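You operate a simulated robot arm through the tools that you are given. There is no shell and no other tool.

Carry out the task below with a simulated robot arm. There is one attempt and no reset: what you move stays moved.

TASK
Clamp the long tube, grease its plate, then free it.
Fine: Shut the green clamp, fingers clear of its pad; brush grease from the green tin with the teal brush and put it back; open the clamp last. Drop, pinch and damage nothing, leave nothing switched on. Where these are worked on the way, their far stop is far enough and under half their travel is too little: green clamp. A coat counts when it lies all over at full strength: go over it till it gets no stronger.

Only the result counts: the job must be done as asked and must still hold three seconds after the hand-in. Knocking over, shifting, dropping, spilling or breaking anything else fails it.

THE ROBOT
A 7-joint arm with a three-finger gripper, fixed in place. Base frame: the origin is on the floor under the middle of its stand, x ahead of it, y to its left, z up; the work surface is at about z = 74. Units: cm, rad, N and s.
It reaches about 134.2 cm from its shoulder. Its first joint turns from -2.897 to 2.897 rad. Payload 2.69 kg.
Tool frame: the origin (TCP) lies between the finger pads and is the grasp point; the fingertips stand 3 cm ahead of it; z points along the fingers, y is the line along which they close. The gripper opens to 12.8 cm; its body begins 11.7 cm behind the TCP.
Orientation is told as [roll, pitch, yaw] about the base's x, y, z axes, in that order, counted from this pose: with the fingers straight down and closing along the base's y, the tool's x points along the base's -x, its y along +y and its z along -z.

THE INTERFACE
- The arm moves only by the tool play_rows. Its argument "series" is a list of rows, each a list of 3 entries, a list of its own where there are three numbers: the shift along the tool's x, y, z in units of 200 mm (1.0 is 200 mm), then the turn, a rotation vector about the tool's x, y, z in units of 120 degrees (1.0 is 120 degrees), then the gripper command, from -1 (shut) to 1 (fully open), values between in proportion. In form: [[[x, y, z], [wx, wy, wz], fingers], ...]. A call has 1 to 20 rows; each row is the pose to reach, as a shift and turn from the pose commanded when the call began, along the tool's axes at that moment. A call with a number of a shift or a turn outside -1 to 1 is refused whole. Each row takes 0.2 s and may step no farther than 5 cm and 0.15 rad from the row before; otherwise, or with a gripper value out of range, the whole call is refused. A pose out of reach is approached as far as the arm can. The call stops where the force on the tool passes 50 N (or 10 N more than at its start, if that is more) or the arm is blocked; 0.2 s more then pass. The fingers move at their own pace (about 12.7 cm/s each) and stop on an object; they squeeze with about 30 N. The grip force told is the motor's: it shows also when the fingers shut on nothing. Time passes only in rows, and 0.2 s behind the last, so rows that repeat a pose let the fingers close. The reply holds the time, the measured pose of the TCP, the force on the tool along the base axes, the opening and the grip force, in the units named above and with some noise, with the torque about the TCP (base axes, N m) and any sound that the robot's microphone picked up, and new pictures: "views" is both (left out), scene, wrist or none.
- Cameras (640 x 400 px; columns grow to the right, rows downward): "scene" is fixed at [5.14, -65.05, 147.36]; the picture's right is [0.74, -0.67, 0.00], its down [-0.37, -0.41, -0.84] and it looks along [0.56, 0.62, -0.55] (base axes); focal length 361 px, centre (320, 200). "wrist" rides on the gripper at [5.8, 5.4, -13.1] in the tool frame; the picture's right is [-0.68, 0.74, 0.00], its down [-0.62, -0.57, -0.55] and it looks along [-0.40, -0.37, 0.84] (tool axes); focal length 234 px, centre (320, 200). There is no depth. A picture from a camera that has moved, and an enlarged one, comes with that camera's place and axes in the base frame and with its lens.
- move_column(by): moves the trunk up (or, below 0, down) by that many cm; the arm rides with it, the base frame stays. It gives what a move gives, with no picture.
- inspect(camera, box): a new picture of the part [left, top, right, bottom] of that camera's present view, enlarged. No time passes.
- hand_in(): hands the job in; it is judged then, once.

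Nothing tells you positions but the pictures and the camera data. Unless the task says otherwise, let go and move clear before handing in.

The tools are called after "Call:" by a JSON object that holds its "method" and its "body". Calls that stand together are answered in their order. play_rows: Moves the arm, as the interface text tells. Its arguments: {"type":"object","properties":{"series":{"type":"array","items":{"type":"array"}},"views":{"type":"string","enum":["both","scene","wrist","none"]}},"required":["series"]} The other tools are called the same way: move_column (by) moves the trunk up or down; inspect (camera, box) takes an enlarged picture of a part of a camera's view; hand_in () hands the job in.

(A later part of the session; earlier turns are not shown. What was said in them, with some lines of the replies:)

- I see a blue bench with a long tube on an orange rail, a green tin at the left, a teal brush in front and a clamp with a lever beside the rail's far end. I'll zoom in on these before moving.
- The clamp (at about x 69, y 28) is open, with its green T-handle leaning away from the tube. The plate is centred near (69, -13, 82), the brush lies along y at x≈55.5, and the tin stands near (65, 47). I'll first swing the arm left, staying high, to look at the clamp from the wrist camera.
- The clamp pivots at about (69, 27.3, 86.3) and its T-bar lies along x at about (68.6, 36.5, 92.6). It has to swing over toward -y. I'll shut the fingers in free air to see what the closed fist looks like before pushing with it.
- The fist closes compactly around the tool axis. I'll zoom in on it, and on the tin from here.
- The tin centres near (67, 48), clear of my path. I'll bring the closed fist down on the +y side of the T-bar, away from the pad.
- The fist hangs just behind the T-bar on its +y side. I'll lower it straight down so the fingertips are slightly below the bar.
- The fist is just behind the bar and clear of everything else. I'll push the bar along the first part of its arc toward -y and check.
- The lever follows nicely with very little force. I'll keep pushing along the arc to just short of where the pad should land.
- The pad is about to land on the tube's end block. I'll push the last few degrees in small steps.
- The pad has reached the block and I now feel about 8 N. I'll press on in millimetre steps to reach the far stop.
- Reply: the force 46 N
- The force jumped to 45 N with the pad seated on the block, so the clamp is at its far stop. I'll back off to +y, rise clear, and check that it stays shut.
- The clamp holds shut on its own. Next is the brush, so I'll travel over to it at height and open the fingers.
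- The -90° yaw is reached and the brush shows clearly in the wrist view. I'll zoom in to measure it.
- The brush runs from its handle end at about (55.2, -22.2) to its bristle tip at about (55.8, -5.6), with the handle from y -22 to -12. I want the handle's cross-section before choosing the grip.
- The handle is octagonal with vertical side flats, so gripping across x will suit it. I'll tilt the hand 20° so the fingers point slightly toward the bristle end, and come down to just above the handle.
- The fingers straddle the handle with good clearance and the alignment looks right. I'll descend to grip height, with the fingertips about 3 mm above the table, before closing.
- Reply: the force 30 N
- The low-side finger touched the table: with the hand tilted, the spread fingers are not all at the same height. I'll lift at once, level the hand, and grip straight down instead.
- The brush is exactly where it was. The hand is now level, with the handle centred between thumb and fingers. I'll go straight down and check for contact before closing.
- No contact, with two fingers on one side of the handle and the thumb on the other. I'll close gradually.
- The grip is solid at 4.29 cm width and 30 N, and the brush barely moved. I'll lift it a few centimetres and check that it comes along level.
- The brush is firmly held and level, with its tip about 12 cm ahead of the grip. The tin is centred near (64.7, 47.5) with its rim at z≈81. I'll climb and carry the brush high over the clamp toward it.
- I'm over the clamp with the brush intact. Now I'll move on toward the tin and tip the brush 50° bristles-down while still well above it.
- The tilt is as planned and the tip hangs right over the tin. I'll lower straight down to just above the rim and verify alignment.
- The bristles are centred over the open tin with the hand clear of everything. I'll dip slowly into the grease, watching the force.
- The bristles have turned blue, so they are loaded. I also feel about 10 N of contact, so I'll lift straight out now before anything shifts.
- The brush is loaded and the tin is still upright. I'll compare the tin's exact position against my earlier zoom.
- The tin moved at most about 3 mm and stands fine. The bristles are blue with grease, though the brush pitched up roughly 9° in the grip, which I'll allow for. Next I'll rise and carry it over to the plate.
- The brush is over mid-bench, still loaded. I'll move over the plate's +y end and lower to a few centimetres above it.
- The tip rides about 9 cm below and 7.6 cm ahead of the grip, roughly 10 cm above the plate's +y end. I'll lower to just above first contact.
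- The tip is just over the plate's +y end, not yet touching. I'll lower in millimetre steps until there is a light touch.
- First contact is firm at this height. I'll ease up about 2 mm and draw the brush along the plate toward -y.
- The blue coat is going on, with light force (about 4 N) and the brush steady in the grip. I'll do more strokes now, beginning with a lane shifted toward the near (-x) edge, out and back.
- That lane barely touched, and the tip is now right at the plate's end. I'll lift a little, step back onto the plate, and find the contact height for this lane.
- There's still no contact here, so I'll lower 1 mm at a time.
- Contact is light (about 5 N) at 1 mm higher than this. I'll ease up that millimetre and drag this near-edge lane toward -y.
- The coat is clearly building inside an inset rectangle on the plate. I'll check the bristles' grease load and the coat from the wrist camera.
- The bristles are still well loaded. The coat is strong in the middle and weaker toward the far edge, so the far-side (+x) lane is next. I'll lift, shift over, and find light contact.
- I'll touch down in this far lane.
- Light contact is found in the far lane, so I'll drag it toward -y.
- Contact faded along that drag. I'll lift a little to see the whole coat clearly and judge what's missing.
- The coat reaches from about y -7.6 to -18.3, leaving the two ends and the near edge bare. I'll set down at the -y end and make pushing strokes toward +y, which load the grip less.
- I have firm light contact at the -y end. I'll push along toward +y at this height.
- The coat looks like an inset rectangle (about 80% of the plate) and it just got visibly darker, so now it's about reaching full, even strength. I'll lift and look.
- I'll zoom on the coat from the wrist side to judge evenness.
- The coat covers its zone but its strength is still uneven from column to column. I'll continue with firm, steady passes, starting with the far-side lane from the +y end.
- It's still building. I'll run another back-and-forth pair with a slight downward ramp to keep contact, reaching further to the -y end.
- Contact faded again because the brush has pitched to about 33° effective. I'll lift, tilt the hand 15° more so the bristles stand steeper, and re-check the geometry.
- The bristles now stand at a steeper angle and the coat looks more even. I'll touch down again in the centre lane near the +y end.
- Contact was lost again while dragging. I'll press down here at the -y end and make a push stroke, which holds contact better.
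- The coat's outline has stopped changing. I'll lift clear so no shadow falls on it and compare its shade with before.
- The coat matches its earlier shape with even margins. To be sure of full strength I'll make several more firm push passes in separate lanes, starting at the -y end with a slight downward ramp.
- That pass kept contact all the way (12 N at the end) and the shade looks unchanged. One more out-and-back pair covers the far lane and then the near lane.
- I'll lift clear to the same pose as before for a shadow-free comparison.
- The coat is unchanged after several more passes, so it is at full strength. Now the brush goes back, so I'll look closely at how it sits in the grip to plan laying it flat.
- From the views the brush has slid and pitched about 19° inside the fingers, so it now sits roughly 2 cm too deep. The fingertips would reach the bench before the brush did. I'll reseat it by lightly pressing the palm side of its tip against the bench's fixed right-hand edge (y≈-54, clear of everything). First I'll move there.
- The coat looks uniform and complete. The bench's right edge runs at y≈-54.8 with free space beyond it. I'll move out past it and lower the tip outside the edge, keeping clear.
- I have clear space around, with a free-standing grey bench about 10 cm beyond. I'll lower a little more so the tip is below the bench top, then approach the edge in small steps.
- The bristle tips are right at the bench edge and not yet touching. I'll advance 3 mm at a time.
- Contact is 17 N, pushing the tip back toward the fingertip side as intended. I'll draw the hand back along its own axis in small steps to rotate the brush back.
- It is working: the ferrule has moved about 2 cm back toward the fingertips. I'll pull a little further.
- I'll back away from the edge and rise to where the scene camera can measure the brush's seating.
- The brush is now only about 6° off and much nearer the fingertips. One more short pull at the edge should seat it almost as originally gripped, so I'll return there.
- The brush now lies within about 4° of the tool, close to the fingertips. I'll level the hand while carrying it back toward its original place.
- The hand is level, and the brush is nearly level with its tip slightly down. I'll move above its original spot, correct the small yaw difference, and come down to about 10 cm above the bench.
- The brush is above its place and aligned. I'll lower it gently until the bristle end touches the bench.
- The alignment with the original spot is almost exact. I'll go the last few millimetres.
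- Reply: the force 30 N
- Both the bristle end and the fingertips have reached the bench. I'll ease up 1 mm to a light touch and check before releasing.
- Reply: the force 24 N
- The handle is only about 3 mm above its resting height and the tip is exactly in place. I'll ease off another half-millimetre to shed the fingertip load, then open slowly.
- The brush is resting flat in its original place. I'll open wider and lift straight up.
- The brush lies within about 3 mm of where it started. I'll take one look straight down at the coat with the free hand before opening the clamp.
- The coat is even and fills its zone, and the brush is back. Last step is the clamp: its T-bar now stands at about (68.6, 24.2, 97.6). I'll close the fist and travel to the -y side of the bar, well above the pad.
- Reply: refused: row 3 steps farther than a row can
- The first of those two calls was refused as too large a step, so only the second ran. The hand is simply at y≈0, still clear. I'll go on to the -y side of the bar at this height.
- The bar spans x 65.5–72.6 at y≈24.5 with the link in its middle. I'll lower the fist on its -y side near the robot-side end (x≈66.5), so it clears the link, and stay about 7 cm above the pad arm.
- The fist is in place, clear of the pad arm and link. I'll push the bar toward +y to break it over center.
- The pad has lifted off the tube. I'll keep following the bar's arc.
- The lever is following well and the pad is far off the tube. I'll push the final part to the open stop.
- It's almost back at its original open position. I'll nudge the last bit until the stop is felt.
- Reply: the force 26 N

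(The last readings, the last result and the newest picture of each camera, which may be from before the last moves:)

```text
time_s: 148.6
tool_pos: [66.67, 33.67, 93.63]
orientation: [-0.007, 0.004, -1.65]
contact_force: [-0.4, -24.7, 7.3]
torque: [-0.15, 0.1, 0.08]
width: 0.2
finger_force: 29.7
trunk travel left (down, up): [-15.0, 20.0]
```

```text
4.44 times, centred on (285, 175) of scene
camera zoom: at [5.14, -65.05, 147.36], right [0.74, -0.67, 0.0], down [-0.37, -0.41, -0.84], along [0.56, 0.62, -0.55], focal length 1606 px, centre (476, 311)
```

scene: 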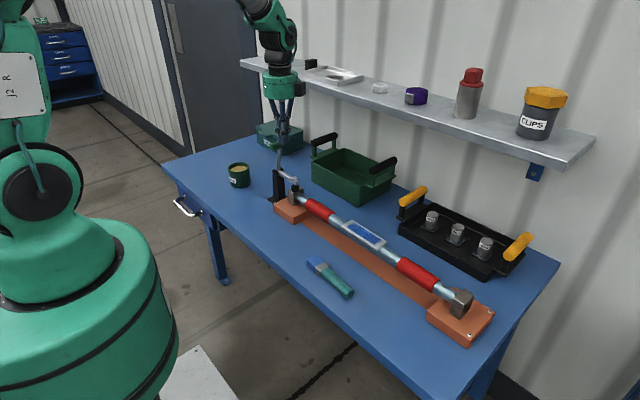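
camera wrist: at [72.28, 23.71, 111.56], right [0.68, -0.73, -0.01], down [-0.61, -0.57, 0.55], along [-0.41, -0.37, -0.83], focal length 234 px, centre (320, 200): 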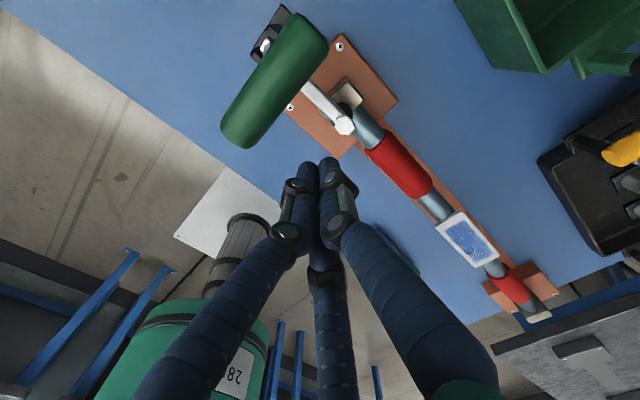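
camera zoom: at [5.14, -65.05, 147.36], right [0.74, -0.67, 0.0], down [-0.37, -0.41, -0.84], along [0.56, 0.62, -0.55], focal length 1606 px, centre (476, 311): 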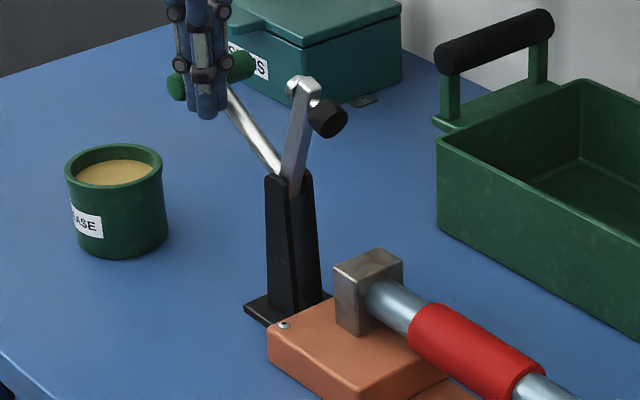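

The stop is felt at about 25 N and the clamp looks exactly as it did at the start. I'll back off and rise straight up, clear of everything.

Call:
{"method": "play_rows", "body": {"series": [[[-0.03, 0.0024, 0], [0, 0, 0], -1], [[-0.0598, 0.0047, 0], [0, 0, 0], -1], [[-0.0598, 0.0047, -0.1], [0, 0, 0], -1], [[-0.0598, 0.0047, -0.3], [0, 0, 0], -1], [[-0.0598, 0.0047, -0.5], [0, 0, 0], -1], [[-0.0598, 0.0047, -0.7], [0, 0, 0], -1], [[-0.0598, 0.0047, -0.9], [0, 0, 0], -1], [[-0.0598, 0.0047, -0.9], [0, 0, 0], -1]], "views": "both"}}

Call:
{"method": "inspect", "body": {"camera": "scene", "box": [220, 110, 340, 230]}}

Call:
{"method": "inspect", "body": {"camera": "scene", "box": [270, 180, 420, 310]}}

Call:
{"method": "inspect", "body": {"camera": "scene", "box": [380, 180, 540, 350]}}

```text
time_s: 150.4
tool_pos: [66.6, 32.83, 111.24]
orientation: [-0.005, 0.002, -1.651]
contact_force: [-0.4, 0.2, 0.5]
torque: [0.0, -0.04, 0.0]
width: 0.22
finger_force: 29.9
trunk travel left (down, up): [-15.0, 20.0]
camera wrist: at [72.41, 38.04, 124.45], right [0.68, -0.73, -0.01], down [-0.61, -0.57, 0.55], along [-0.41, -0.37, -0.83], focal length 234 px, centre (320, 200)
```

scene: 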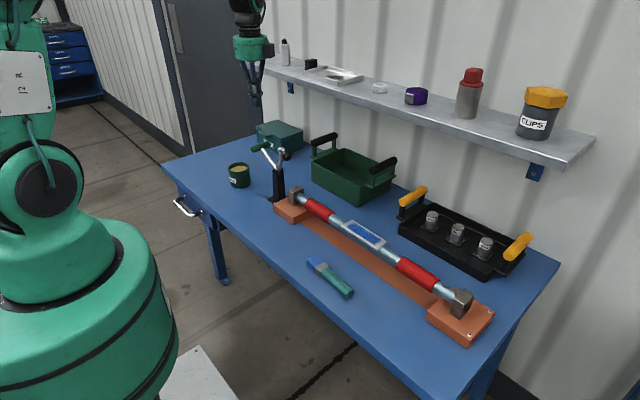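
wrist: 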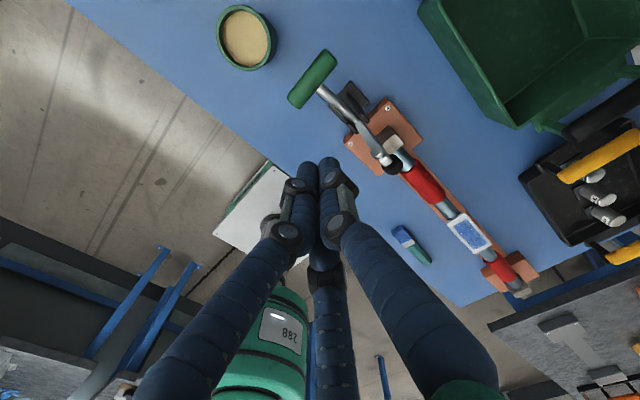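

```text
3.33 times, centred on (280, 170) of scene
camera zoom: at [5.14, -65.05, 147.36], right [0.74, -0.67, 0.0], down [-0.37, -0.41, -0.84], along [0.56, 0.62, -0.55], focal length 1204 px, centre (453, 300)
```

zoom: 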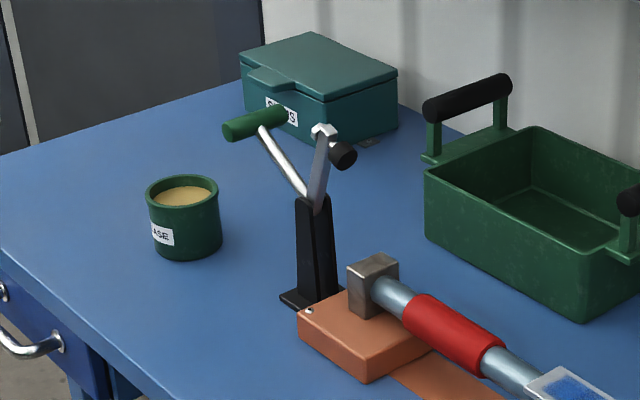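

```text
3.08 times, centred on (345, 245) of scene
camera zoom: at [5.14, -65.05, 147.36], right [0.74, -0.67, 0.0], down [-0.37, -0.41, -0.84], along [0.56, 0.62, -0.55], focal length 1112 px, centre (243, 62)
```

zoom: 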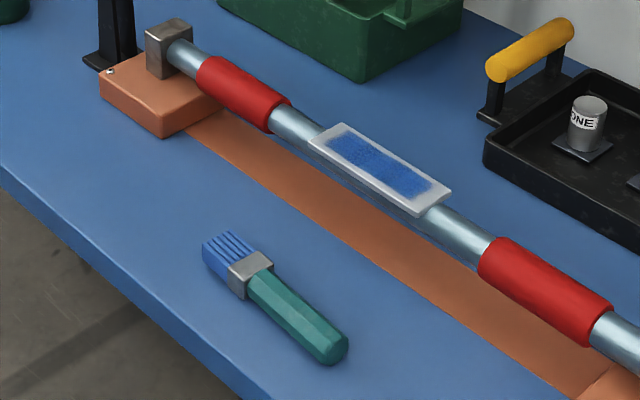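

```text
2.35 times, centred on (460, 265) of scene
camera zoom: at [5.14, -65.05, 147.36], right [0.74, -0.67, 0.0], down [-0.37, -0.41, -0.84], along [0.56, 0.62, -0.55], focal length 850 px, centre (-9, 47)
```

zoom: 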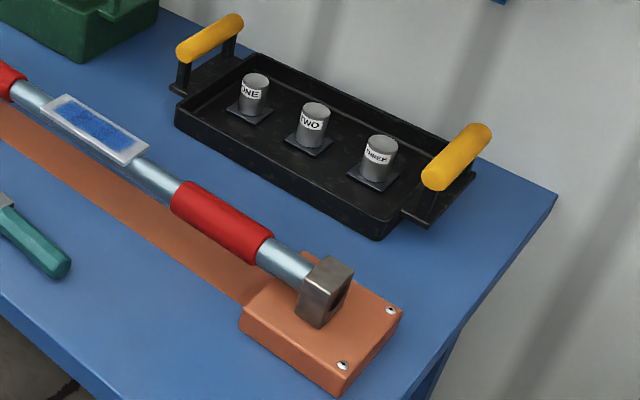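

The clamp is open at its far stop, and the coat is even and no longer getting stronger. The brush lies in its original place, the tube and other items are where they were, apart from the grease tin, which moved about 3 mm at the dip and still stands upright. Nothing is switched on and the hand is well clear, so I'm handing in.

Call:
{"method": "hand_in", "body": {}}

```text
The job is handed in.
```

I did the full sequence and handed it in: clamped the tube, greased the plate, put the brush back, then opened the clamp last. I have no result back from the judging.

- **Clamp:** I pushed it shut until it hit its stop (about 45 N), with the fingers well away from the pad. At the end I opened it to its far stop, and it looks exactly as it did at the start.
- **Coat:** The grease fills an even rectangle in from the plate's edges, about 80% of its length. Its shade did not change over the last several passes, so I took that as full strength. It never spread into the margins even when I pressed the brush there, so I treated the rectangle as the whole area to cover.
- **Brush:** It lies within about 3 mm of where it started. While greasing it pitched and slid in the grip. I pressed its tip against the bench's right edge to reseat it, then set it down with the handle end about 3 mm clear of the bench.
- **Tin:** The brush touched something solid in the grease tin when I dipped it, and the tin moved about 3 mm. It stayed upright and nothing spilled.

Two other contacts happened along the way:

- A finger touched the bench on the first try at picking up the brush.
- The fingertips pressed on the bench briefly when I set the brush down.

Nothing else moved, and nothing was switched on.
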